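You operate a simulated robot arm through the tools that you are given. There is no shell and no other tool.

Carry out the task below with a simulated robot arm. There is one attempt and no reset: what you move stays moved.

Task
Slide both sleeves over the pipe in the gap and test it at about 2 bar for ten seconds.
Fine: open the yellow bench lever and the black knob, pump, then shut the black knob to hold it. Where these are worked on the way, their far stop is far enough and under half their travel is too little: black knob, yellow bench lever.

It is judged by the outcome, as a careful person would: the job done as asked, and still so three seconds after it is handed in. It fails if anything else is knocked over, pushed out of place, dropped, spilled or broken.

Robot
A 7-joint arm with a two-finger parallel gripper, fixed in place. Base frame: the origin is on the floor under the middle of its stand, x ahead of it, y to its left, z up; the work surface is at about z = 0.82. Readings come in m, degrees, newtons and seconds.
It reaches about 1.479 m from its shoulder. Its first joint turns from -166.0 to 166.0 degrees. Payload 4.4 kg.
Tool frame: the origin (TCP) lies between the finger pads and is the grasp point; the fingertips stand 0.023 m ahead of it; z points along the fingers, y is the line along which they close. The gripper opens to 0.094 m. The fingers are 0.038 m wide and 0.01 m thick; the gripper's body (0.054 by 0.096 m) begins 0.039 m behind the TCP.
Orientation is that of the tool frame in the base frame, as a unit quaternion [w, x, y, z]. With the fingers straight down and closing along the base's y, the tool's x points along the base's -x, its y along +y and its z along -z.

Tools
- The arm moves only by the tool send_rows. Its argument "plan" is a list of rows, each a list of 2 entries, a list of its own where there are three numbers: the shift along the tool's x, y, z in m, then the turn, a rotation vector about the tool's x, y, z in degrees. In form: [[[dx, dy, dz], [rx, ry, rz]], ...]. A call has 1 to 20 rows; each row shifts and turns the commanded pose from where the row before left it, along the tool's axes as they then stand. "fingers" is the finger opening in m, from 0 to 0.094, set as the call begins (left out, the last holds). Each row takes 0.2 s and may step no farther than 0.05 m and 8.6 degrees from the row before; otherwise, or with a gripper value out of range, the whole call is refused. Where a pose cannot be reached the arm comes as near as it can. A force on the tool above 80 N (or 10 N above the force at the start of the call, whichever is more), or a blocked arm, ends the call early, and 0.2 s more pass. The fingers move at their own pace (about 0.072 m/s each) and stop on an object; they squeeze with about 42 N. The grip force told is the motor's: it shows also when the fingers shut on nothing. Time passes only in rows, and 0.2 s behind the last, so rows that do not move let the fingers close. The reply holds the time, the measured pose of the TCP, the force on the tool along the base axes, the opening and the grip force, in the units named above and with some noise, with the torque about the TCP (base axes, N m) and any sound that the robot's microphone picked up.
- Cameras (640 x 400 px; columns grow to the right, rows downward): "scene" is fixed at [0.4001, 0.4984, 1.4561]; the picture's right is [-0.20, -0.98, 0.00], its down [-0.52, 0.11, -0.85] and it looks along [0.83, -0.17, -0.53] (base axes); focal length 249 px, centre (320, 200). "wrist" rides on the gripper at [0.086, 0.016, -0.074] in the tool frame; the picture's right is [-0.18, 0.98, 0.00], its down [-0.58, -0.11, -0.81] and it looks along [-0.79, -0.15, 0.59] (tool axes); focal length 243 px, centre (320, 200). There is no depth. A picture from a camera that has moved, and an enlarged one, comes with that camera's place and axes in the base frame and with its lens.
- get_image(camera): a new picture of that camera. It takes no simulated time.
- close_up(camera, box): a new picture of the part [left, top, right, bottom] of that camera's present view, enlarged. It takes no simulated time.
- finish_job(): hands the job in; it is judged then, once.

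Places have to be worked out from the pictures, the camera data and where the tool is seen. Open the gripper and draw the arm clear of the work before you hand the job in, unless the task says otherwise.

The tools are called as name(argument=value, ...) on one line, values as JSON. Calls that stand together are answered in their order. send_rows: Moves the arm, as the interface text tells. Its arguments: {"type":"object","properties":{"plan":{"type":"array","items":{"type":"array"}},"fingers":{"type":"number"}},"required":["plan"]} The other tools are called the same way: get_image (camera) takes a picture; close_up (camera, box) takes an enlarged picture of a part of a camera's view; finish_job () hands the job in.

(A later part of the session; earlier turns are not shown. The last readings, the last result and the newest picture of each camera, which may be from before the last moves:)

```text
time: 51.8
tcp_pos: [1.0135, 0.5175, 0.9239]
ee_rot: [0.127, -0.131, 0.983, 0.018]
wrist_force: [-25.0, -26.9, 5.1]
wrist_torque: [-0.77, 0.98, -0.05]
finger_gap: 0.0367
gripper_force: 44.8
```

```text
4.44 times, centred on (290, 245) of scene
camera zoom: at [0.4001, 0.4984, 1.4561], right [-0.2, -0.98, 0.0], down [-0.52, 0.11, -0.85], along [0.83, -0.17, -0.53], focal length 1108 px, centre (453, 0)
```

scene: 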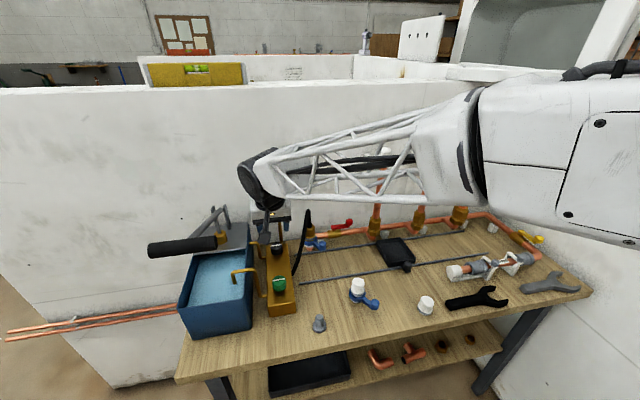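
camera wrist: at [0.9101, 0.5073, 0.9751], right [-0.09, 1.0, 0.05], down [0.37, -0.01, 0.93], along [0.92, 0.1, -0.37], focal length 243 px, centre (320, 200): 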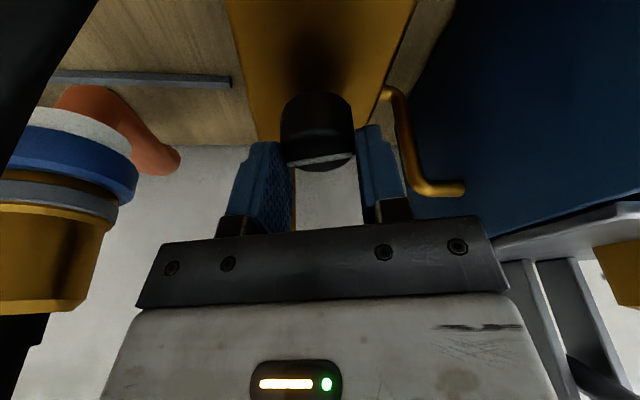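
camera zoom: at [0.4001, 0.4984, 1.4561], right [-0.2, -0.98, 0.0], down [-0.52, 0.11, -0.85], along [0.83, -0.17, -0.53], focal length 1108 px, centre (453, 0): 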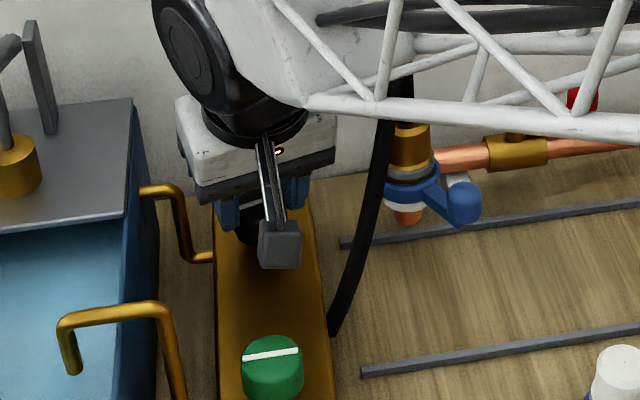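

The knob turns with the fingers. I'll ease the side load and turn a further 22.5°.

send_rows(plan=[[[0.0007, -0.0004, -0.0002], [0, 0, 0]], [[0, 0, 0], [-1.94, 0, -7.24]], [[0, 0, 0], [-1.94, 0, -7.24]], [[0, 0, 0], [-1.94, 0, -7.24]], [[0, 0, 0], [0, 0, 0]]])

get_image(camera="wrist")

close_up(camera="scene", box=[240, 200, 340, 290])

```text
time: 53.0
tcp_pos: [1.0133, 0.5164, 0.9254]
ee_rot: [0.124, -0.32, 0.938, 0.043]
wrist_force: [8.2, -14.0, -9.3]
wrist_torque: [-0.35, -0.27, -0.03]
finger_gap: 0.0365
gripper_force: 44.7
```

```text
taken
camera wrist: at [0.9226, 0.468, 0.9749], right [-0.46, 0.89, 0.05], down [0.35, 0.13, 0.93], along [0.82, 0.45, -0.37], focal length 243 px, centre (320, 200)
```

wrist: 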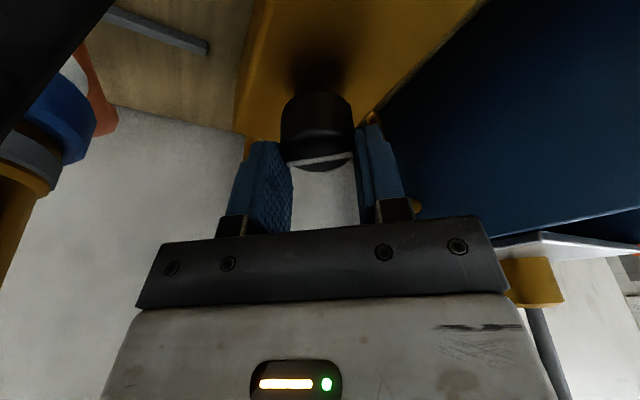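

```text
4.44 times, centred on (290, 245) of scene
camera zoom: at [0.4001, 0.4984, 1.4561], right [-0.2, -0.98, 0.0], down [-0.52, 0.11, -0.85], along [0.83, -0.17, -0.53], focal length 1108 px, centre (453, 0)
```

zoom: 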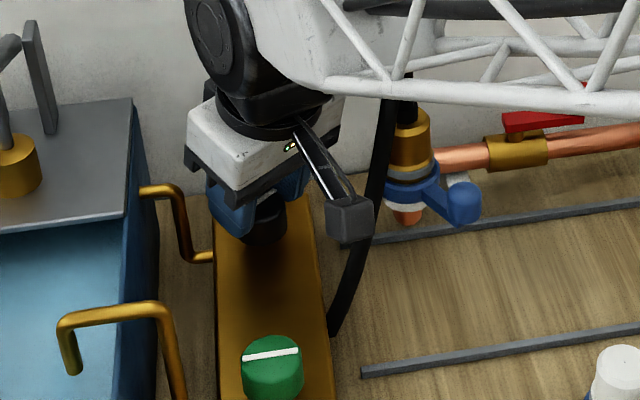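

About 37° turned on this grip. I'll open, swing back 45°, and re-grip for the second part.

send_rows(plan=[[[0, 0, 0], [0, 0, 0]], [[0, 0, 0], [0, 0, 0]], [[0, 0, 0], [1.94, 0, 7.24]], [[0, 0, 0], [1.94, 0, 7.24]], [[0, 0, 0], [1.94, 0, 7.24]], [[0, 0, 0], [1.94, 0, 7.24]], [[0, 0, 0], [1.94, 0, 7.24]], [[0, 0, 0], [0, 0, 0]]], fingers=0.055)

get_image(camera="wrist")

close_up(camera="wrist", box=[220, 60, 440, 235])

```text
time: 54.8
tcp_pos: [1.0128, 0.5182, 0.9238]
ee_rot: [0.13, 0.0, 0.992, 0.001]
wrist_force: [0.2, 0.3, -0.2]
wrist_torque: [0.03, 0.0, -0.01]
finger_gap: 0.0552
gripper_force: 0.2
```

```text
taken
camera wrist: at [0.9102, 0.5351, 0.9755], right [0.18, 0.98, 0.05], down [0.35, -0.11, 0.93], along [0.92, -0.15, -0.37], focal length 243 px, centre (320, 200)
```

wrist: 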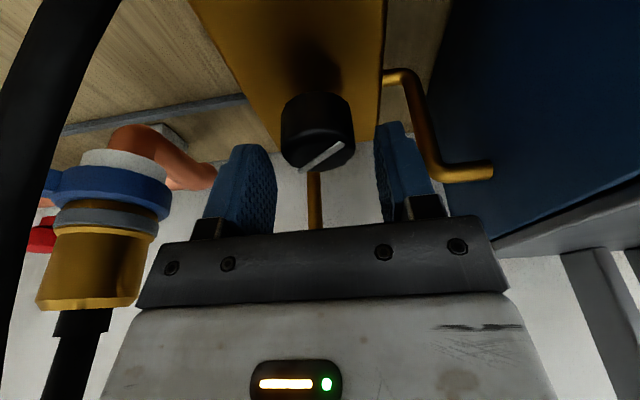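

```text
2.29 times, centred on (330, 148) of wrist
camera zoom: at [0.9102, 0.5351, 0.9755], right [0.18, 0.98, 0.05], down [0.35, -0.11, 0.93], along [0.92, -0.15, -0.37], focal length 555 px, centre (297, 320)
```

zoom: 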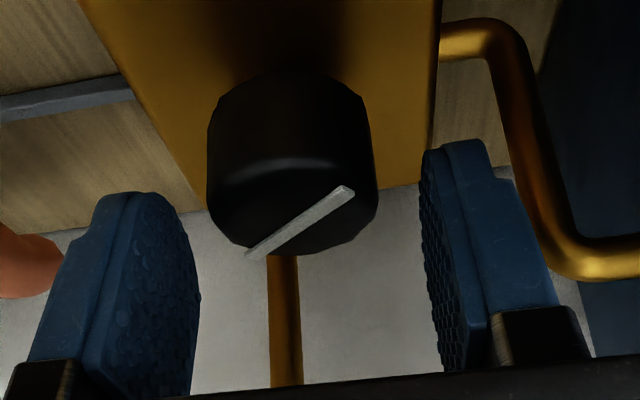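

The indicator line has clearly turned by about 40°. I'll swing 5° further back, re-grip, and continue counter-clockwise.

send_rows(plan=[[[0, 0, 0], [1.29, 0, 4.83]], [[0, 0, 0], [0, 0, 0]]])

send_rows(plan=[[[0, 0, 0], [0, 0, 0]], [[0, 0, 0], [0, 0, 0]], [[0, 0, 0], [0, 0, 0]], [[0, 0, 0], [-1.94, 0, -7.24]], [[0, 0, 0], [-1.94, 0, -7.24]], [[0, 0, 0], [-1.94, 0, -7.24]], [[0, 0, 0], [0, 0, 0]]], fingers=0.02)

get_image(camera="wrist")

```text
time: 55.4
tcp_pos: [1.0135, 0.5178, 0.9241]
ee_rot: [0.13, 0.042, 0.991, -0.004]
wrist_force: [-0.4, -0.2, -0.1]
wrist_torque: [0.03, 0.0, -0.02]
finger_gap: 0.0551
gripper_force: 0.1
```

```text
time: 57.0
tcp_pos: [1.0142, 0.5183, 0.9249]
ee_rot: [0.128, -0.153, 0.98, 0.021]
wrist_force: [-27.0, -20.9, 9.1]
wrist_torque: [-0.98, 1.25, -0.04]
finger_gap: 0.0364
gripper_force: 44.6
```

```text
taken
camera wrist: at [0.9106, 0.5025, 0.9757], right [-0.13, 0.99, 0.05], down [0.37, 0.0, 0.93], along [0.92, 0.14, -0.37], focal length 243 px, centre (320, 200)
```

wrist: 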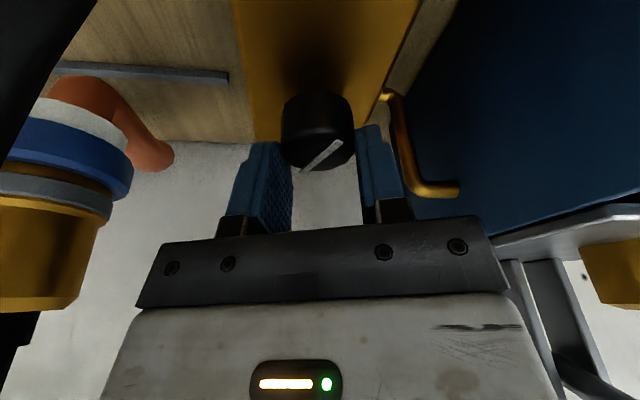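

Continuing the same turn by another 22.5°, easing the side load.

send_rows(plan=[[[0.0007, -0.0003, -0.0002], [0, 0, 0]], [[0, 0, 0], [-1.94, 0, -7.24]], [[0, 0, 0], [-1.94, 0, -7.24]], [[0, 0, 0], [-1.94, 0, -7.24]], [[0, 0, 0], [0, 0, 0]]])

get_image(camera="wrist")

```text
time: 58.2
tcp_pos: [1.0141, 0.5171, 0.9239]
ee_rot: [0.123, -0.34, 0.931, 0.045]
wrist_force: [21.4, -15.1, -3.6]
wrist_torque: [0.03, -0.75, -0.02]
finger_gap: 0.0363
gripper_force: 45.2
```

```text
taken
camera wrist: at [0.9246, 0.4639, 0.9755], right [-0.5, 0.87, 0.05], down [0.34, 0.14, 0.93], along [0.8, 0.48, -0.37], focal length 243 px, centre (320, 200)
```

wrist: 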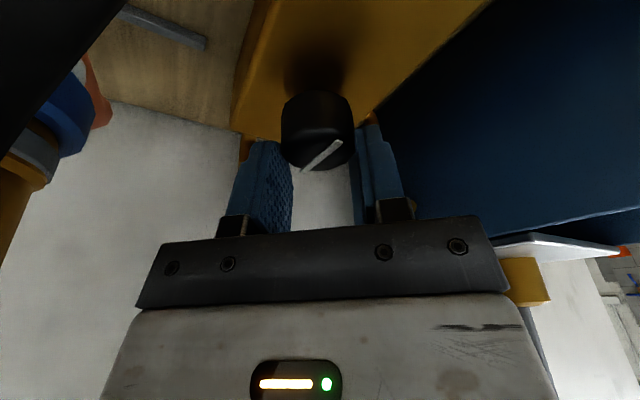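

Roughly 85–90° turned in total, with no stop felt yet. I'll release, swing back and look at the indicator line.

send_rows(plan=[[[0, 0, 0], [0, 0, 0]], [[0, 0, 0], [0, 0, 0]], [[0, 0, 0], [1.94, 0, 7.24]], [[0, 0, 0], [1.94, 0, 7.24]], [[0, 0, 0], [1.94, 0, 7.24]], [[0, 0, 0], [1.94, 0, 7.24]], [[0, 0, 0], [1.94, 0, 7.24]], [[0, 0, 0], [0, 0, 0]]], fingers=0.055)

close_up(camera="wrist", box=[220, 60, 440, 235])

close_up(camera="scene", box=[230, 170, 340, 290])

```text
time: 60.0
tcp_pos: [1.0124, 0.5177, 0.9249]
ee_rot: [0.13, -0.022, 0.991, 0.004]
wrist_force: [-1.1, -0.1, -0.1]
wrist_torque: [0.03, 0.0, -0.03]
finger_gap: 0.0551
gripper_force: 0.0
```

```text
2.29 times, centred on (330, 148) of wrist
camera zoom: at [0.9089, 0.5302, 0.9755], right [0.13, 0.99, 0.05], down [0.36, -0.09, 0.93], along [0.92, -0.11, -0.37], focal length 555 px, centre (297, 320)
```

zoom: 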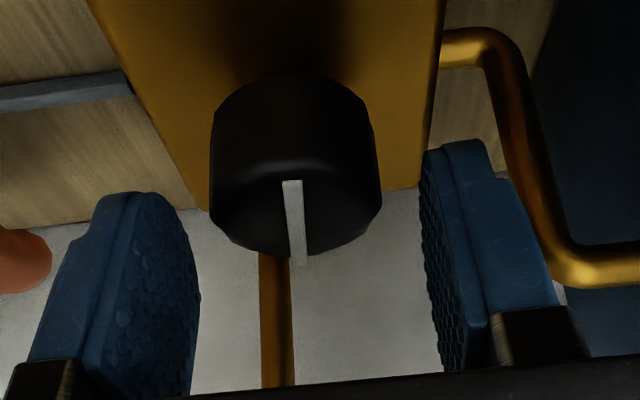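

```text
3.33 times, centred on (285, 230) of scene
camera zoom: at [0.4001, 0.4984, 1.4561], right [-0.2, -0.98, 0.0], down [-0.52, 0.11, -0.85], along [0.83, -0.17, -0.53], focal length 831 px, centre (437, 100)
```

zoom: 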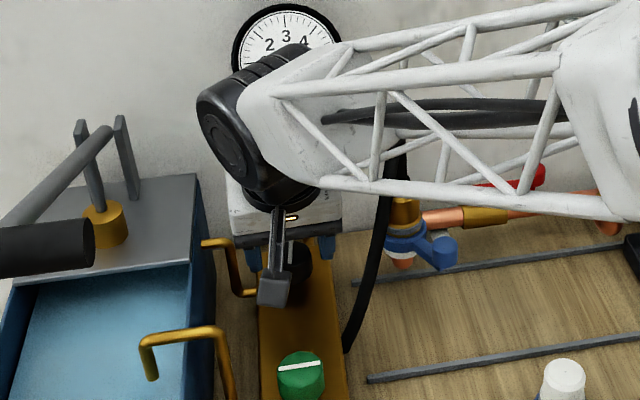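

The line is now at about 85° from its closed position. I'll re-grip and turn further gently to find the far stop.

send_rows(plan=[[[0, 0, 0], [0, 0, 0]], [[0, 0, 0], [0, 0, 0]], [[0, 0, 0], [0, 0, 0]], [[0, 0, 0], [-1.04, 0, -3.86]], [[0, 0, 0], [0, 0, 0]]], fingers=0.02)

send_rows(plan=[[[0, 0, 0], [-1.04, 0, -3.86]], [[0, 0, 0], [0, 0, 0]]])

send_rows(plan=[[[0, 0, 0], [-1.04, 0, -3.86]], [[0, 0, 0], [0, 0, 0]]])

close_up(camera="wrist", box=[220, 60, 440, 235])

```text
time: 61.2
tcp_pos: [1.012, 0.5169, 0.9238]
ee_rot: [0.129, -0.059, 0.99, 0.009]
wrist_force: [2.3, 2.6, -0.8]
wrist_torque: [-0.17, -0.44, 0.03]
finger_gap: 0.036
gripper_force: 45.0
```

```text
time: 61.8
tcp_pos: [1.0126, 0.5168, 0.9246]
ee_rot: [0.129, -0.092, 0.987, 0.012]
wrist_force: [0.1, -0.5, 2.8]
wrist_torque: [-0.08, 0.31, -0.87]
finger_gap: 0.0363
gripper_force: 45.2
```

```text
time: 62.4
tcp_pos: [1.0128, 0.519, 0.9256]
ee_rot: [0.128, -0.127, 0.983, 0.018]
wrist_force: [-1.1, -4.3, 4.3]
wrist_torque: [-0.1, 0.45, -1.03]
finger_gap: 0.0363
gripper_force: 44.9
```

```text
2.29 times, centred on (330, 148) of wrist
camera zoom: at [0.9092, 0.5079, 0.9755], right [-0.08, 1.0, 0.05], down [0.37, -0.02, 0.93], along [0.93, 0.09, -0.37], focal length 555 px, centre (297, 320)
```

zoom: 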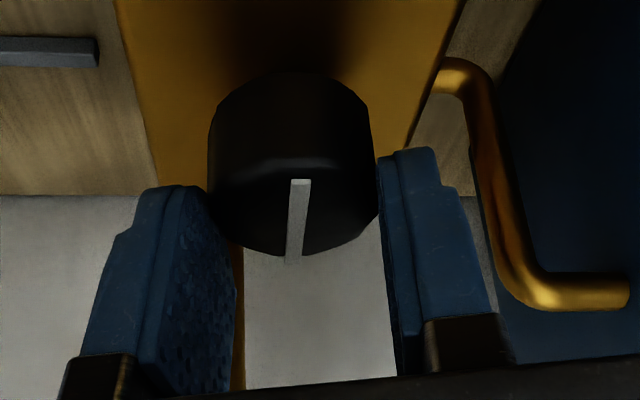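

Torque rose to about -1 N·m without further motion, so the black knob is at its open stop. I'll release, lift clear and check the gauge.

send_rows(plan=[[[0, 0, 0], [0, 0, 0]], [[0, 0, 0], [0, 0, 0]], [[0, 0, -0.03], [0, 0, 0]], [[0, 0, -0.035], [0, 0, 0]], [[0, 0, -0.04], [0, 0, 0]], [[0, 0, 0], [1.876, 0, 7.0]], [[0, 0, 0], [1.876, 0, 7.0]], [[0.03, 0, -0.035], [0, 0, 0]], [[0.03, 0, -0.035], [0, 0, 0]], [[0.03, 0, -0.035], [0, 0, 0]], [[0, 0, 0], [0, 0, 0]]], fingers=0.055)

get_image(camera="wrist")

get_image(camera="scene")

```text
time: 64.8
tcp_pos: [0.873, 0.5092, 1.1045]
ee_rot: [0.13, -0.001, 0.991, 0.001]
wrist_force: [0.2, -0.4, 0.0]
wrist_torque: [-0.02, 0.02, -0.03]
finger_gap: 0.0549
gripper_force: 0.1
```

```text
taken
camera wrist: at [0.7705, 0.5261, 1.1559], right [0.18, 0.98, 0.05], down [0.35, -0.11, 0.93], along [0.92, -0.15, -0.37], focal length 243 px, centre (320, 200)
```

wrist: 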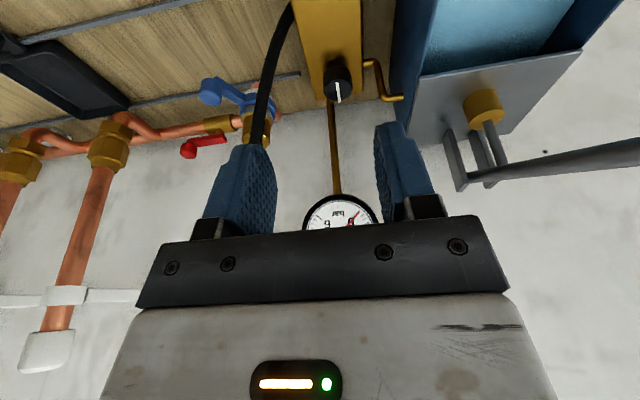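

```text
taken
```

scene: 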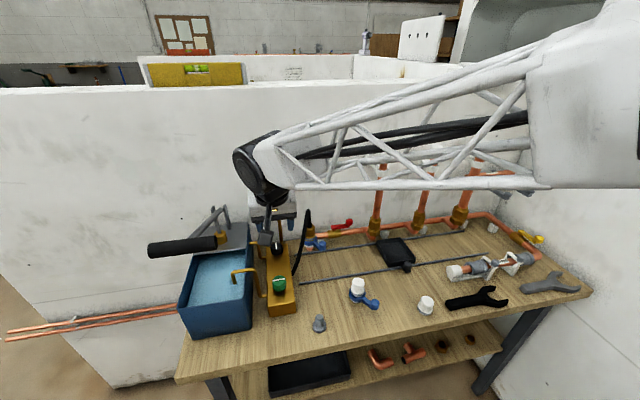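

The black knob's line now lies along the block (open) and the gauge shows 0. A close-up of the pump linkage helps fix the lever geometry.

close_up(camera="wrist", box=[400, 60, 640, 230])

close_up(camera="scene", box=[140, 190, 260, 280])

```text
2.35 times, centred on (520, 145) of wrist
camera zoom: at [0.7705, 0.5261, 1.1559], right [0.18, 0.98, 0.05], down [0.35, -0.11, 0.93], along [0.92, -0.15, -0.37], focal length 571 px, centre (-151, 329)
```

zoom: 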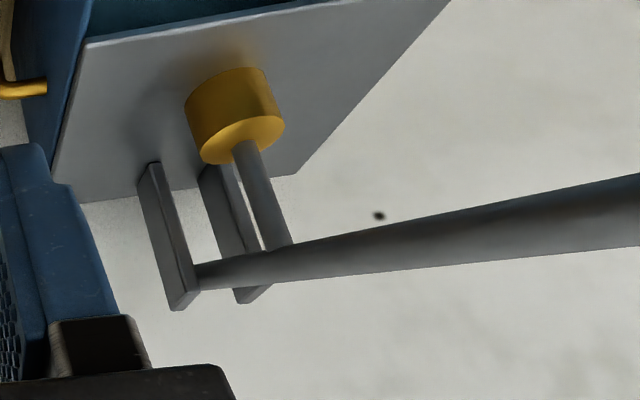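

```text
4.44 times, centred on (200, 235) of scene
camera zoom: at [0.4001, 0.4984, 1.4561], right [-0.2, -0.98, 0.0], down [-0.52, 0.11, -0.85], along [0.83, -0.17, -0.53], focal length 1108 px, centre (853, 44)
```

zoom: 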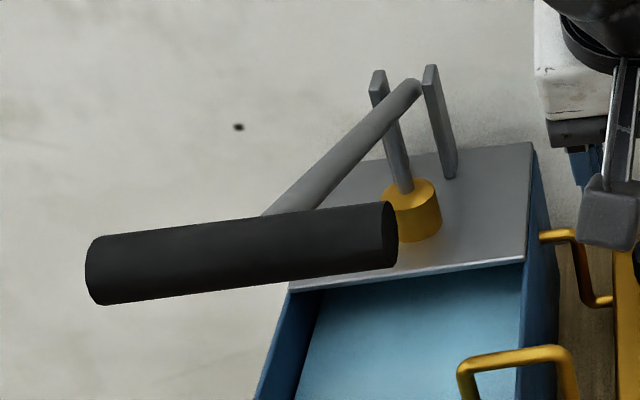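

Hinge ≈ (1.058, 0.664, 1.037); the handle is a crossbar centred on the rod at about (0.78, 0.67, 1.147). I'll back off, straighten, and turn the hand -90° so the fingers close across the handle.

send_rows(plan=[[[0.0194, 0, -0.039], [0, 0, 0]], [[0.0194, 0, -0.039], [0, 0, 0]], [[0.0194, 0, -0.039], [0, 0, 0]], [[0.0194, 0, -0.039], [0, 0, 0]], [[0.0194, 0, -0.039], [0, 0, 0]], [[0.0194, 0, -0.039], [0, 0, 0]], [[0, 0, 0], [0, 7.5, 0]], [[0, 0, 0], [0, 7.5, 0]], [[0, 0, 0], [0, 0, -8.5]], [[0, 0, 0], [0, 0, -8.5]], [[0, 0, 0], [0, 0, -8.5]], [[0, 0, 0], [0, 0, -8.5]], [[0, 0, 0], [0, 0, -8.5]], [[0, 0, 0], [0, 0, -8.5]], [[0, 0, 0], [0, 0, -8.5]], [[0, 0, 0], [0, 0, -8.5]], [[0, 0, 0], [0, 0, -8.5]], [[0, 0, 0], [0, 0, -8.5]]], fingers=0.07)

send_rows(plan=[[[0, 0, 0], [0, 0, -5]], [[0, 0, 0], [0, 0, 0]]])

get_image(camera="wrist")

get_image(camera="scene")

```text
time: 68.6
tcp_pos: [0.6999, 0.5091, 1.3013]
ee_rot: [0.0, -0.677, 0.736, 0.001]
wrist_force: [0.5, -0.2, -0.5]
wrist_torque: [0.01, 0.0, 0.01]
finger_gap: 0.0701
gripper_force: 0.1
```

```text
time: 69.2
tcp_pos: [0.6997, 0.5092, 1.3013]
ee_rot: [0.0, 0.708, -0.706, -0.001]
wrist_force: [0.2, 0.6, -0.1]
wrist_torque: [0.03, -0.03, 0.0]
finger_gap: 0.0701
gripper_force: 0.0
```

```text
taken
camera wrist: at [0.6842, 0.4234, 1.3762], right [-0.98, 0.18, 0.0], down [0.11, 0.58, 0.81], along [0.14, 0.79, -0.59], focal length 243 px, centre (320, 200)
```

wrist: 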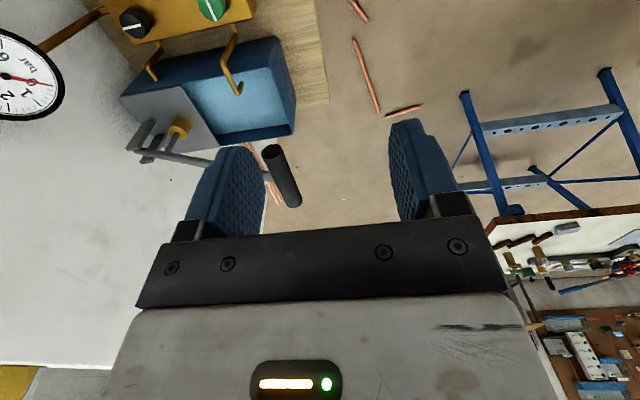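

```text
taken
```

scene: 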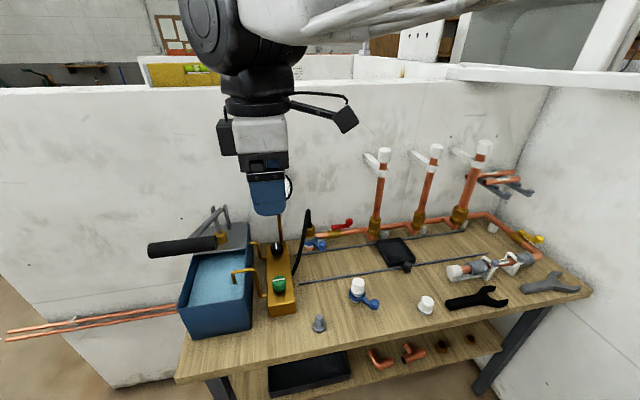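

From here I get the handle at x≈0.786, z≈1.14, y from 0.62 to 0.73. I'll move above its outer half (y≈0.705), clear of the rod.

send_rows(plan=[[[-0.0392, -0.0172, 0.012], [0, 0, 0]], [[-0.0392, -0.0172, 0.012], [0, 0, 0]], [[-0.0392, -0.0172, 0.012], [0, 0, 0]], [[-0.0392, -0.0172, 0.012], [0, 0, 0]], [[-0.0392, -0.0172, 0.012], [0, 0, 0]], [[0, 0, 0], [0, 0, 0]]], fingers=0.07)

get_image(camera="wrist")

get_image(camera="scene")

```text
time: 70.6
tcp_pos: [0.7865, 0.7059, 1.2407]
ee_rot: [0.0, 0.708, -0.706, -0.001]
wrist_force: [0.1, 0.9, -0.3]
wrist_torque: [0.01, -0.01, 0.01]
finger_gap: 0.0701
gripper_force: 0.1
```

```text
taken
camera wrist: at [0.7702, 0.6205, 1.3163], right [-0.98, 0.18, 0.0], down [0.11, 0.58, 0.81], along [0.14, 0.79, -0.59], focal length 243 px, centre (320, 200)
```

wrist: 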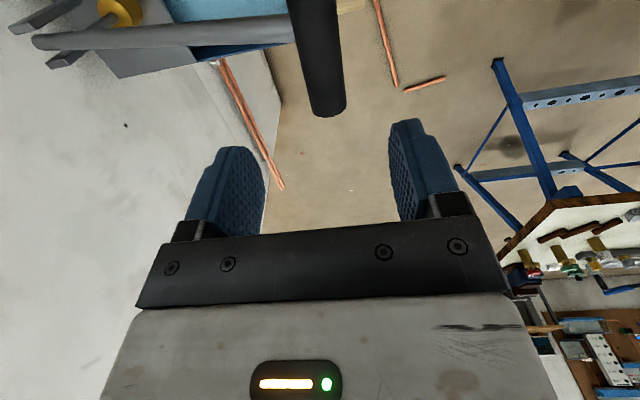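

```text
taken
```

scene: 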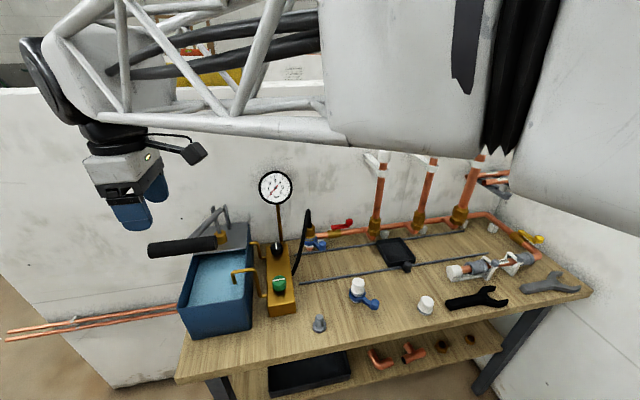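

The gauge is visible to the scene camera. The handle's outer end is at y≈0.734 and the rod at y≈0.676, so y≈0.708 is right. I'll lower onto the handle and grip.

send_rows(plan=[[[-0.002, 0.001, 0.031], [0, 0, 0]], [[0, 0, 0.031], [0, 0, 0]], [[0, 0, 0.03], [0, 0, 0]], [[0, 0, 0], [0, 0, 0]]], fingers=0.07)

get_image(camera="wrist")

close_up(camera="scene", box=[80, 150, 300, 290])

```text
time: 71.6
tcp_pos: [0.7854, 0.7063, 1.1471]
ee_rot: [0.0, 0.709, -0.705, -0.002]
wrist_force: [0.2, 0.1, 0.9]
wrist_torque: [0.05, 0.03, -0.03]
finger_gap: 0.0703
gripper_force: 0.0
```

```text
taken
camera wrist: at [0.7686, 0.6206, 1.2229], right [-0.98, 0.18, 0.0], down [0.11, 0.58, 0.81], along [0.15, 0.79, -0.59], focal length 243 px, centre (320, 200)
```

wrist: 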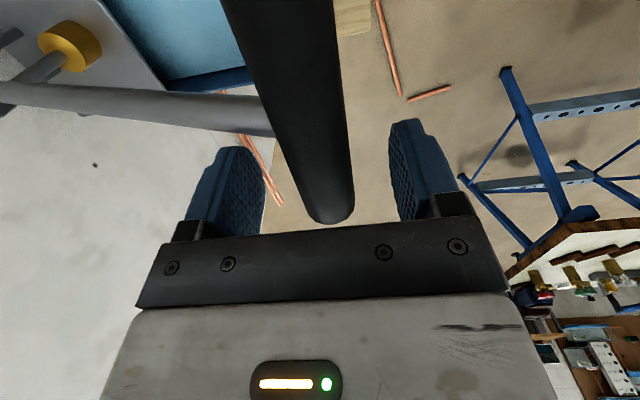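

```text
2.86 times, centred on (190, 220) of scene
camera zoom: at [0.4001, 0.4984, 1.4561], right [-0.2, -0.98, 0.0], down [-0.52, 0.11, -0.85], along [0.83, -0.17, -0.53], focal length 712 px, centre (691, 143)
```

zoom: 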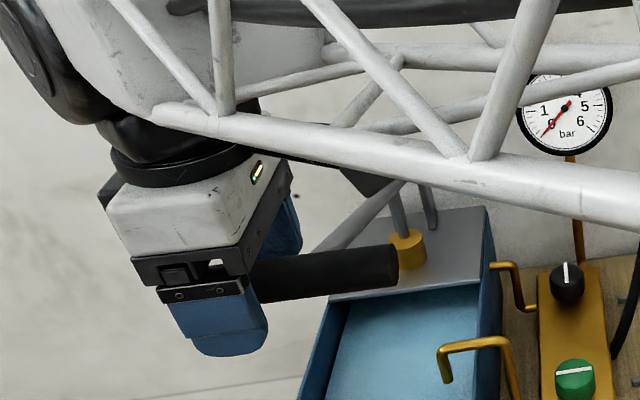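

Handle between the fingers, gauge needle (at 0) still readable. Closing on the handle.

send_rows(plan=[[[0, 0, 0], [0, 0, 0]], [[0, 0, 0], [0, 0, 0]], [[0, 0, 0], [0, 0, 0]], [[0, 0, 0], [0, 0, 0]]], fingers=0.015)

get_image(camera="wrist")

```text
time: 72.6
tcp_pos: [0.7836, 0.7059, 1.1473]
ee_rot: [0.001, 0.708, -0.706, -0.002]
wrist_force: [-50.4, -18.7, -0.2]
wrist_torque: [-0.88, 0.4, -0.82]
finger_gap: 0.0276
gripper_force: 44.8
```

```text
taken
camera wrist: at [0.7673, 0.6209, 1.2234], right [-0.98, 0.18, 0.0], down [0.11, 0.58, 0.81], along [0.14, 0.79, -0.59], focal length 243 px, centre (320, 200)
```

wrist: 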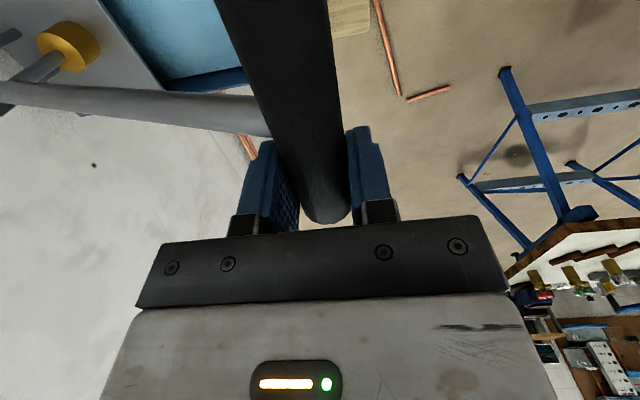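

Gripped at 0.0276 m. I'll ease the x offset, then push down the first ~27 mm of the arc and read force and gauge.

send_rows(plan=[[[0, 0.0015, 0], [0, 0, 0]], [[0, 0.0022, 0.0068], [0, 0, 0]], [[0, 0.0022, 0.0068], [0, 0, 0]], [[0, 0.0022, 0.0068], [0, 0, 0]], [[0, 0.0022, 0.0068], [0, 0, 0]]])

close_up(camera="scene", box=[80, 150, 310, 290])

get_image(camera="wrist")

```text
time: 73.8
tcp_pos: [0.7759, 0.7064, 1.1211]
ee_rot: [0.001, 0.708, -0.706, 0.0]
wrist_force: [-25.5, -33.8, 8.2]
wrist_torque: [-0.38, 0.11, -0.38]
finger_gap: 0.0277
gripper_force: 45.1
```

```text
2.78 times, centred on (195, 220) of scene
camera zoom: at [0.4001, 0.4984, 1.4561], right [-0.2, -0.98, 0.0], down [-0.52, 0.11, -0.85], along [0.83, -0.17, -0.53], focal length 694 px, centre (668, 144)
```

zoom: 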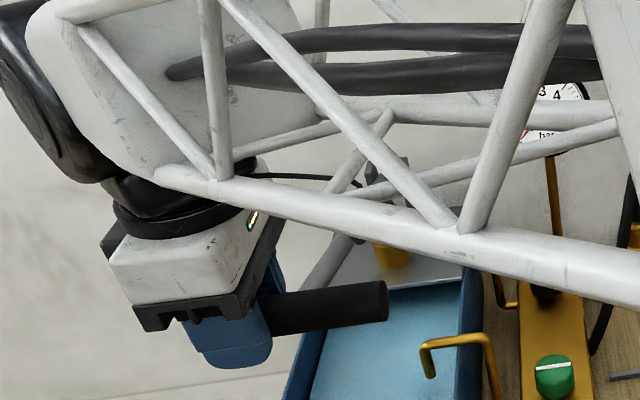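

```text
taken
camera wrist: at [0.758, 0.6211, 1.1964], right [-0.98, 0.18, 0.0], down [0.11, 0.58, 0.81], along [0.15, 0.79, -0.59], focal length 243 px, centre (320, 200)
```

wrist: 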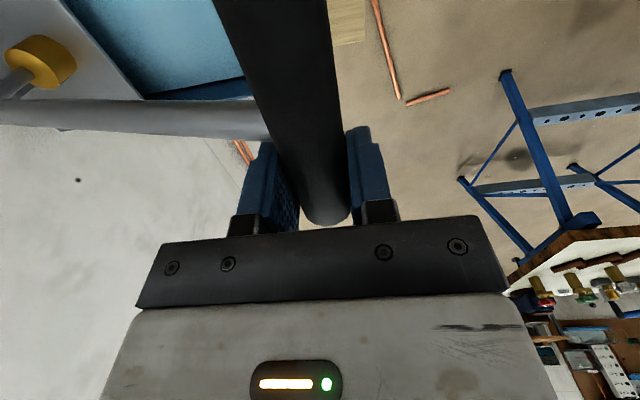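

The lever moves down easily (about 8 N). I'll continue the stroke down another 50 mm.

send_rows(plan=[[[0.0008, 0.0025, 0.0083], [0, 0, 0]], [[0, 0.0019, 0.0083], [0, 0, 0]], [[0, 0.0019, 0.0083], [0, 0, 0]], [[0, 0.0011, 0.0084], [0, 0, 0]], [[0, 0.0011, 0.0084], [0, 0, 0]], [[0, 0.0011, 0.0084], [0, 0, 0]]])

get_image(camera="scene")

get_image(camera="wrist")

```text
time: 75.2
tcp_pos: [0.7624, 0.7064, 1.0702]
ee_rot: [0.0, 0.708, -0.706, -0.002]
wrist_force: [-19.3, 1.0, 4.6]
wrist_torque: [0.47, -0.01, -0.61]
finger_gap: 0.0275
gripper_force: 44.8
```

```text
taken
```

scene: 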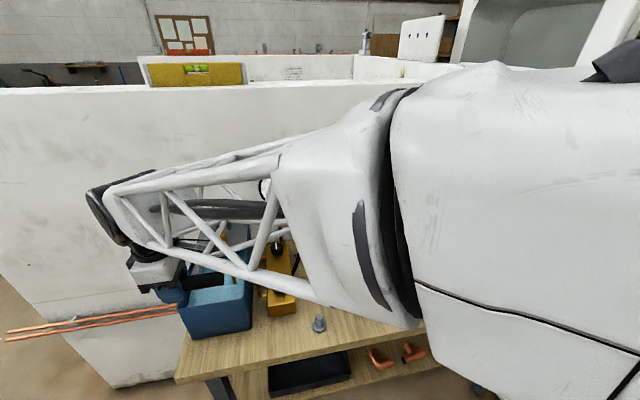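

```text
taken
camera wrist: at [0.7474, 0.6213, 1.1465], right [-0.98, 0.18, 0.0], down [0.11, 0.58, 0.81], along [0.14, 0.79, -0.59], focal length 243 px, centre (320, 200)
```

wrist: 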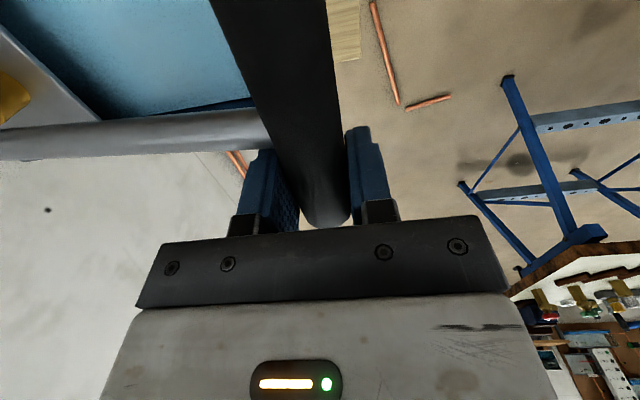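

Still light. I'll carry on down gently to find the end of the stroke.

send_rows(plan=[[[0, 0.0006, 0.0085], [0, 0, 0]], [[0, 0.0003, 0.0085], [0, 0, 0]], [[0, 0, 0.0085], [0, 0, 0]]])

close_up(camera="scene", box=[80, 150, 340, 310])

```text
time: 76.2
tcp_pos: [0.7602, 0.7075, 1.0453]
ee_rot: [0.003, 0.708, -0.707, -0.002]
wrist_force: [-22.9, -9.2, 3.6]
wrist_torque: [0.49, -0.14, -0.82]
finger_gap: 0.0276
gripper_force: 44.7
stopped in row 3: the force on the tool passed its limit at 82 N (the readings are from after the stop); the commanded pose is now the measured one
```

```text
2.46 times, centred on (210, 230) of scene
camera zoom: at [0.4001, 0.4984, 1.4561], right [-0.2, -0.98, 0.0], down [-0.52, 0.11, -0.85], along [0.83, -0.17, -0.53], focal length 614 px, centre (591, 126)
```

zoom: 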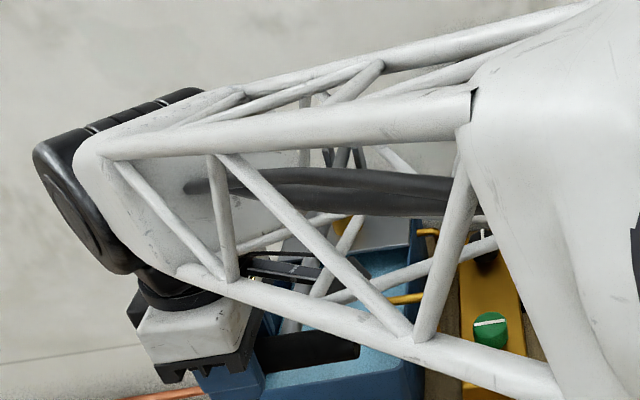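

82 N stop at z≈1.045: that is the bottom of the stroke. I'll raise the handle along the arc back to the top and check the gauge.

send_rows(plan=[[[0, -0.0003, -0.0085], [0, 0, 0]], [[0, -0.0006, -0.0085], [0, 0, 0]], [[0, -0.0011, -0.0084], [0, 0, 0]], [[0, -0.0013, -0.0084], [0, 0, 0]], [[0, -0.0015, -0.0084], [0, 0, 0]], [[0, -0.0019, -0.0083], [0, 0, 0]], [[0, -0.0019, -0.0083], [0, 0, 0]], [[0, -0.0022, -0.008], [0, 0, 0]], [[0, -0.0022, -0.008], [0, 0, 0]], [[0, -0.0025, -0.008], [0, 0, 0]], [[0, -0.0025, -0.008], [0, 0, 0]], [[0, -0.0028, -0.008], [0, 0, 0]]])

close_up(camera="scene", box=[80, 150, 310, 290])

get_image(camera="wrist")

```text
time: 78.8
tcp_pos: [0.7822, 0.7085, 1.1442]
ee_rot: [0.0, 0.709, -0.705, -0.002]
wrist_force: [-28.1, 23.1, 12.0]
wrist_torque: [0.58, 0.16, -1.02]
finger_gap: 0.0277
gripper_force: 45.2
```

```text
2.78 times, centred on (195, 220) of scene
camera zoom: at [0.4001, 0.4984, 1.4561], right [-0.2, -0.98, 0.0], down [-0.52, 0.11, -0.85], along [0.83, -0.17, -0.53], focal length 694 px, centre (668, 144)
```

zoom: 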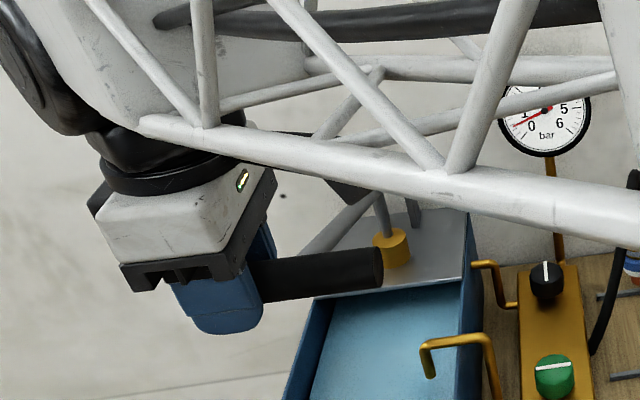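

```text
taken
camera wrist: at [0.7663, 0.6222, 1.2194], right [-0.98, 0.18, 0.0], down [0.11, 0.58, 0.81], along [0.14, 0.79, -0.59], focal length 243 px, centre (320, 200)
```

wrist: 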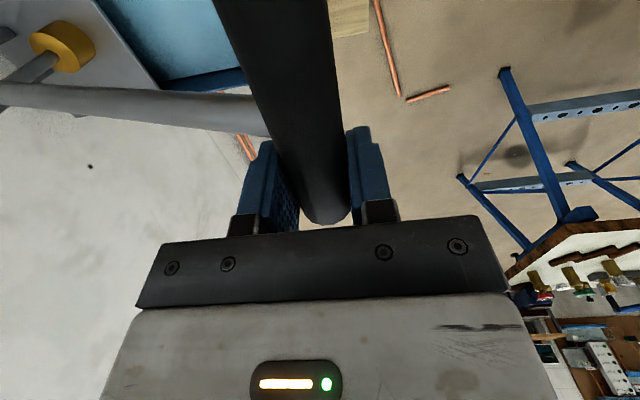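

Let me read the gauge closely after this first stroke.

close_up(camera="scene", box=[250, 165, 300, 210])

```text
8.89 times, centred on (275, 188) of scene
camera zoom: at [0.4001, 0.4984, 1.4561], right [-0.2, -0.98, 0.0], down [-0.52, 0.11, -0.85], along [0.83, -0.17, -0.53], focal length 2216 px, centre (720, 311)
```

zoom: 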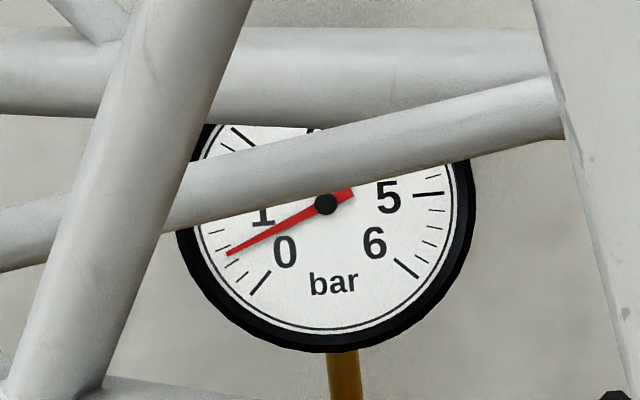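

One full stroke brought the needle to about 0.5 bar. I'll do a second full stroke (down, then up).

send_rows(plan=[[[-0.0005, 0.0033, 0.008], [0, 0, 0]], [[0, 0.0025, 0.008], [0, 0, 0]], [[0, 0.0025, 0.008], [0, 0, 0]], [[0, 0.0022, 0.008], [0, 0, 0]], [[0, 0.0022, 0.008], [0, 0, 0]], [[0, 0.0019, 0.0083], [0, 0, 0]], [[0, 0.0019, 0.0083], [0, 0, 0]], [[0, 0.0015, 0.0084], [0, 0, 0]], [[0, 0.0013, 0.0084], [0, 0, 0]], [[0, 0.0011, 0.0084], [0, 0, 0]], [[0, 0.0006, 0.0075], [0, 0, 0]], [[0, 0.0003, 0.0065], [0, 0, 0]]])

send_rows(plan=[[[0, -0.0003, -0.0065], [0, 0, 0]], [[0, -0.0006, -0.0075], [0, 0, 0]], [[0, -0.0011, -0.0084], [0, 0, 0]], [[0, -0.0013, -0.0084], [0, 0, 0]], [[0, -0.0015, -0.0084], [0, 0, 0]], [[0, -0.0019, -0.0083], [0, 0, 0]], [[0, -0.0019, -0.0083], [0, 0, 0]], [[0, -0.0022, -0.008], [0, 0, 0]], [[0, -0.0022, -0.008], [0, 0, 0]], [[0, -0.0025, -0.008], [0, 0, 0]], [[0, -0.0025, -0.008], [0, 0, 0]], [[0, -0.0028, -0.008], [0, 0, 0]]])

close_up(camera="scene", box=[250, 165, 300, 210])

```text
time: 81.4
tcp_pos: [0.7607, 0.7088, 1.047]
ee_rot: [0.003, 0.708, -0.706, -0.001]
wrist_force: [2.3, -10.9, 2.1]
wrist_torque: [0.15, -0.25, -0.5]
finger_gap: 0.0274
gripper_force: 44.6
```

```text
time: 84.0
tcp_pos: [0.783, 0.7069, 1.1424]
ee_rot: [0.003, 0.708, -0.706, -0.002]
wrist_force: [15.3, -10.8, -18.2]
wrist_torque: [1.02, -0.02, -0.55]
finger_gap: 0.0274
gripper_force: 44.4
```

```text
8.89 times, centred on (275, 188) of scene
camera zoom: at [0.4001, 0.4984, 1.4561], right [-0.2, -0.98, 0.0], down [-0.52, 0.11, -0.85], along [0.83, -0.17, -0.53], focal length 2216 px, centre (720, 311)
```

zoom: 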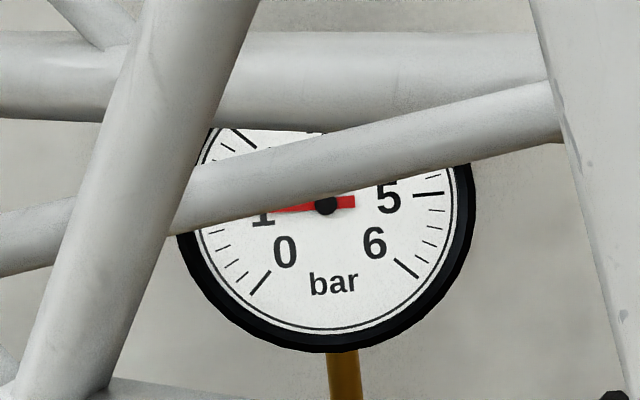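

About 1.0 bar after two strokes. Two more full strokes should give about 2 bar.

send_rows(plan=[[[0, 0.0028, 0.008], [0, 0, 0]], [[0, 0.0025, 0.008], [0, 0, 0]], [[0, 0.0025, 0.008], [0, 0, 0]], [[0, 0.0022, 0.008], [0, 0, 0]], [[0, 0.0022, 0.008], [0, 0, 0]], [[0, 0.0019, 0.0083], [0, 0, 0]], [[0, 0.0019, 0.0083], [0, 0, 0]], [[0, 0.0015, 0.0084], [0, 0, 0]], [[0, 0.0013, 0.0084], [0, 0, 0]], [[0, 0.0011, 0.0084], [0, 0, 0]], [[0, 0.0006, 0.0075], [0, 0, 0]], [[0, 0.0003, 0.0065], [0, 0, 0]]])

send_rows(plan=[[[0, -0.0003, -0.0065], [0, 0, 0]], [[0, -0.0006, -0.0075], [0, 0, 0]], [[0, -0.0011, -0.0084], [0, 0, 0]], [[0, -0.0013, -0.0084], [0, 0, 0]], [[0, -0.0015, -0.0084], [0, 0, 0]], [[0, -0.0019, -0.0083], [0, 0, 0]], [[0, -0.0019, -0.0083], [0, 0, 0]], [[0, -0.0022, -0.008], [0, 0, 0]], [[0, -0.0022, -0.008], [0, 0, 0]], [[0, -0.0025, -0.008], [0, 0, 0]], [[0, -0.0025, -0.008], [0, 0, 0]], [[0, -0.0028, -0.008], [0, 0, 0]]])

close_up(camera="scene", box=[250, 165, 300, 210])

```text
time: 86.6
tcp_pos: [0.7612, 0.7083, 1.0471]
ee_rot: [0.003, 0.709, -0.705, -0.002]
wrist_force: [-9.2, 3.9, 3.2]
wrist_torque: [0.19, -0.21, -0.78]
finger_gap: 0.0278
gripper_force: 44.5
```

```text
time: 89.2
tcp_pos: [0.7837, 0.7078, 1.1461]
ee_rot: [0.001, 0.708, -0.706, -0.001]
wrist_force: [-27.8, -3.6, 11.7]
wrist_torque: [0.15, 0.26, -0.74]
finger_gap: 0.0273
gripper_force: 45.0
```

```text
8.89 times, centred on (275, 188) of scene
camera zoom: at [0.4001, 0.4984, 1.4561], right [-0.2, -0.98, 0.0], down [-0.52, 0.11, -0.85], along [0.83, -0.17, -0.53], focal length 2216 px, centre (720, 311)
```

zoom: 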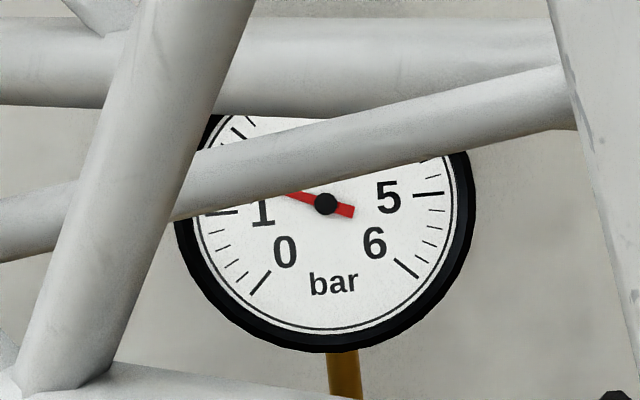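

About 1.5 bar now. One more full stroke should reach 2 bar.

send_rows(plan=[[[0, 0.0028, 0.008], [0, 0, 0]], [[0, 0.0025, 0.008], [0, 0, 0]], [[0, 0.0025, 0.008], [0, 0, 0]], [[0, 0.0022, 0.008], [0, 0, 0]], [[0, 0.0022, 0.008], [0, 0, 0]], [[0, 0.0019, 0.0083], [0, 0, 0]], [[0, 0.0019, 0.0083], [0, 0, 0]], [[0, 0.0015, 0.0084], [0, 0, 0]], [[0, 0.0013, 0.0084], [0, 0, 0]], [[0, 0.0011, 0.0084], [0, 0, 0]], [[0, 0.0006, 0.0075], [0, 0, 0]], [[0, 0.0003, 0.0065], [0, 0, 0]]])

send_rows(plan=[[[0, -0.0003, -0.0065], [0, 0, 0]], [[0, -0.0006, -0.0075], [0, 0, 0]], [[0, -0.0011, -0.0084], [0, 0, 0]], [[0, -0.0013, -0.0084], [0, 0, 0]], [[0, -0.0015, -0.0084], [0, 0, 0]], [[0, -0.0019, -0.0083], [0, 0, 0]], [[0, -0.0019, -0.0083], [0, 0, 0]], [[0, -0.0022, -0.008], [0, 0, 0]], [[0, -0.0022, -0.008], [0, 0, 0]], [[0, -0.0025, -0.008], [0, 0, 0]], [[0, -0.0025, -0.008], [0, 0, 0]], [[0, -0.0028, -0.008], [0, 0, 0]]])

close_up(camera="scene", box=[250, 165, 300, 210])

```text
time: 91.8
tcp_pos: [0.7611, 0.7083, 1.0473]
ee_rot: [0.001, 0.708, -0.706, -0.002]
wrist_force: [-10.9, -19.2, 3.9]
wrist_torque: [0.41, -0.32, -0.55]
finger_gap: 0.0276
gripper_force: 45.5
```

```text
time: 94.4
tcp_pos: [0.7831, 0.7064, 1.1409]
ee_rot: [0.004, 0.708, -0.706, -0.001]
wrist_force: [47.5, -6.0, -38.5]
wrist_torque: [-0.4, 0.44, -1.77]
finger_gap: 0.0279
gripper_force: 44.9
```

```text
8.89 times, centred on (275, 188) of scene
camera zoom: at [0.4001, 0.4984, 1.4561], right [-0.2, -0.98, 0.0], down [-0.52, 0.11, -0.85], along [0.83, -0.17, -0.53], focal length 2216 px, centre (720, 311)
```

zoom: 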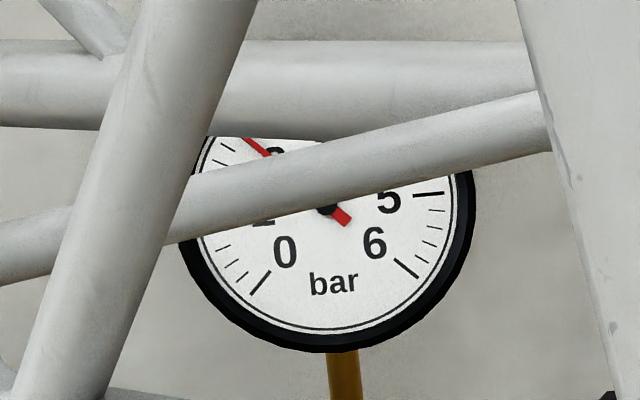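

About 2 bar (needle at ~1.96). I'll ease off the top stop, release the handle and rise clear.

send_rows(plan=[[[0, -0.001, 0.001], [0, 0, 0]], [[0, 0, 0], [0, 0, 0]]])

send_rows(plan=[[[0, 0, 0], [0, 0, 0]], [[0, 0, 0], [0, 0, 0]], [[0, 0, -0.03], [0, 0, 0]], [[0, 0, -0.035], [0, 0, 0]], [[0, 0, -0.035], [0, 0, 0]], [[0, 0, 0], [0, 0, 0]]], fingers=0.07)

get_image(camera="scene")

close_up(camera="scene", box=[250, 165, 300, 210])

```text
time: 95.0
tcp_pos: [0.7831, 0.7078, 1.1431]
ee_rot: [0.002, 0.708, -0.707, -0.002]
wrist_force: [22.5, -23.2, -32.4]
wrist_torque: [-0.1, 0.13, -0.67]
finger_gap: 0.0276
gripper_force: 44.8
```

```text
time: 96.4
tcp_pos: [0.784, 0.7074, 1.2434]
ee_rot: [0.002, 0.709, -0.705, -0.002]
wrist_force: [-0.4, 0.1, 0.2]
wrist_torque: [-0.02, 0.01, -0.01]
finger_gap: 0.0699
gripper_force: 0.1
```

```text
taken
```

scene: 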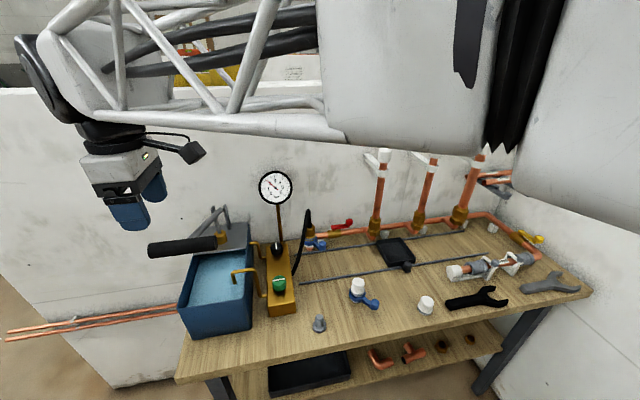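

```text
8.89 times, centred on (275, 188) of scene
camera zoom: at [0.4001, 0.4984, 1.4561], right [-0.2, -0.98, 0.0], down [-0.52, 0.11, -0.85], along [0.83, -0.17, -0.53], focal length 2216 px, centre (720, 311)
```

zoom: 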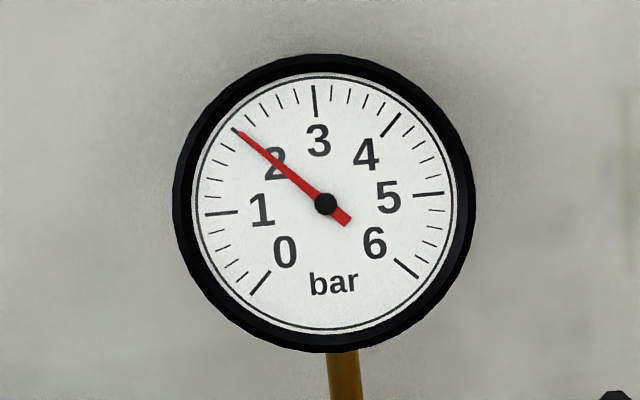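

The gauge reads right at 2 bar. I'll check the sleeve joints and the rest of the line for leaks before shutting the black knob.

close_up(camera="scene", box=[430, 210, 570, 300])

close_up(camera="scene", box=[230, 210, 350, 310])

```text
4.44 times, centred on (500, 255) of scene
camera zoom: at [0.4001, 0.4984, 1.4561], right [-0.2, -0.98, 0.0], down [-0.52, 0.11, -0.85], along [0.83, -0.17, -0.53], focal length 1108 px, centre (-480, -44)
```

zoom: 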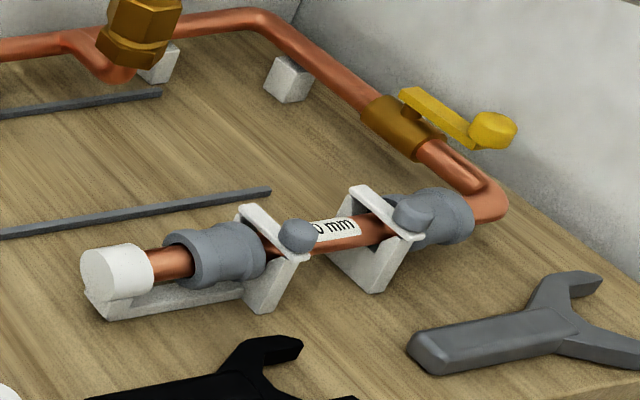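

```text
4.00 times, centred on (290, 260) of scene
camera zoom: at [0.4001, 0.4984, 1.4561], right [-0.2, -0.98, 0.0], down [-0.52, 0.11, -0.85], along [0.83, -0.17, -0.53], focal length 997 px, centre (440, -40)
```

zoom: 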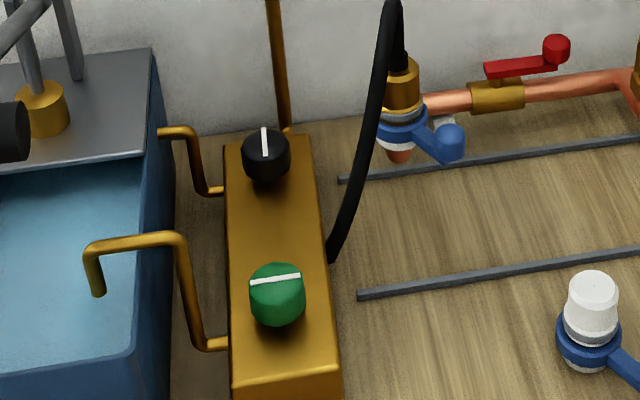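

No leaks seen and nothing out of place. Now back to the black knob: retrace the path, turn the hand +90° and lean it 15° again.

send_rows(plan=[[[0.0396, 0.0169, -0.0116], [0, 0, 0]], [[0.0396, 0.0169, -0.0116], [0, 0, 0]], [[0.0396, 0.0169, -0.0116], [0, 0, 0]], [[0.0396, 0.0169, -0.0116], [0, 0, 0]], [[0.0396, 0.0169, -0.0116], [0, 0, 0]], [[0, 0, 0], [0, 0, 8.5]], [[0, 0, 0], [0, 0, 8.5]], [[0, 0, 0], [0, 0, 8.5]], [[0, 0, 0], [0, 0, 8.5]], [[0, 0, 0], [0, 0, 8.5]], [[0, 0, 0], [0, 0, 8.5]], [[0, 0, 0], [0, 0, 8.5]], [[0, 0, 0], [0, 0, 8.5]], [[0, 0, 0], [0, 0, 8.5]], [[0, 0, 0], [0, 0, 8.5]], [[0, 0, 0], [0, 0, 5]], [[0, 0, 0], [0, 0, 0]]], fingers=0.055)

close_up(camera="scene", box=[250, 165, 300, 210])

```text
time: 100.0
tcp_pos: [0.7007, 0.509, 1.3009]
ee_rot: [-0.003, 0.0, 1.0, -0.001]
wrist_force: [0.3, 0.0, -0.3]
wrist_torque: [-0.01, -0.01, 0.01]
finger_gap: 0.0551
gripper_force: 0.0
```

```text
8.89 times, centred on (275, 188) of scene
camera zoom: at [0.4001, 0.4984, 1.4561], right [-0.2, -0.98, 0.0], down [-0.52, 0.11, -0.85], along [0.83, -0.17, -0.53], focal length 2216 px, centre (720, 311)
```

zoom: 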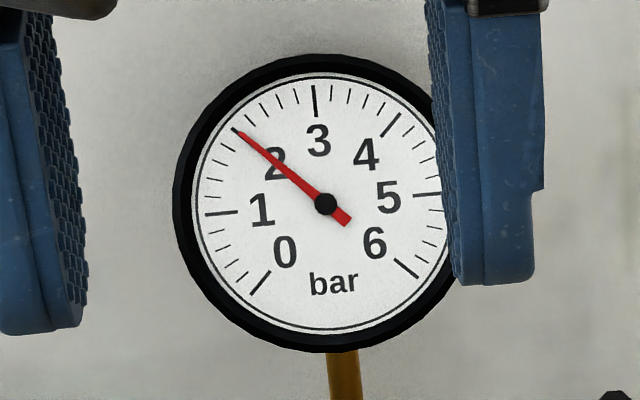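

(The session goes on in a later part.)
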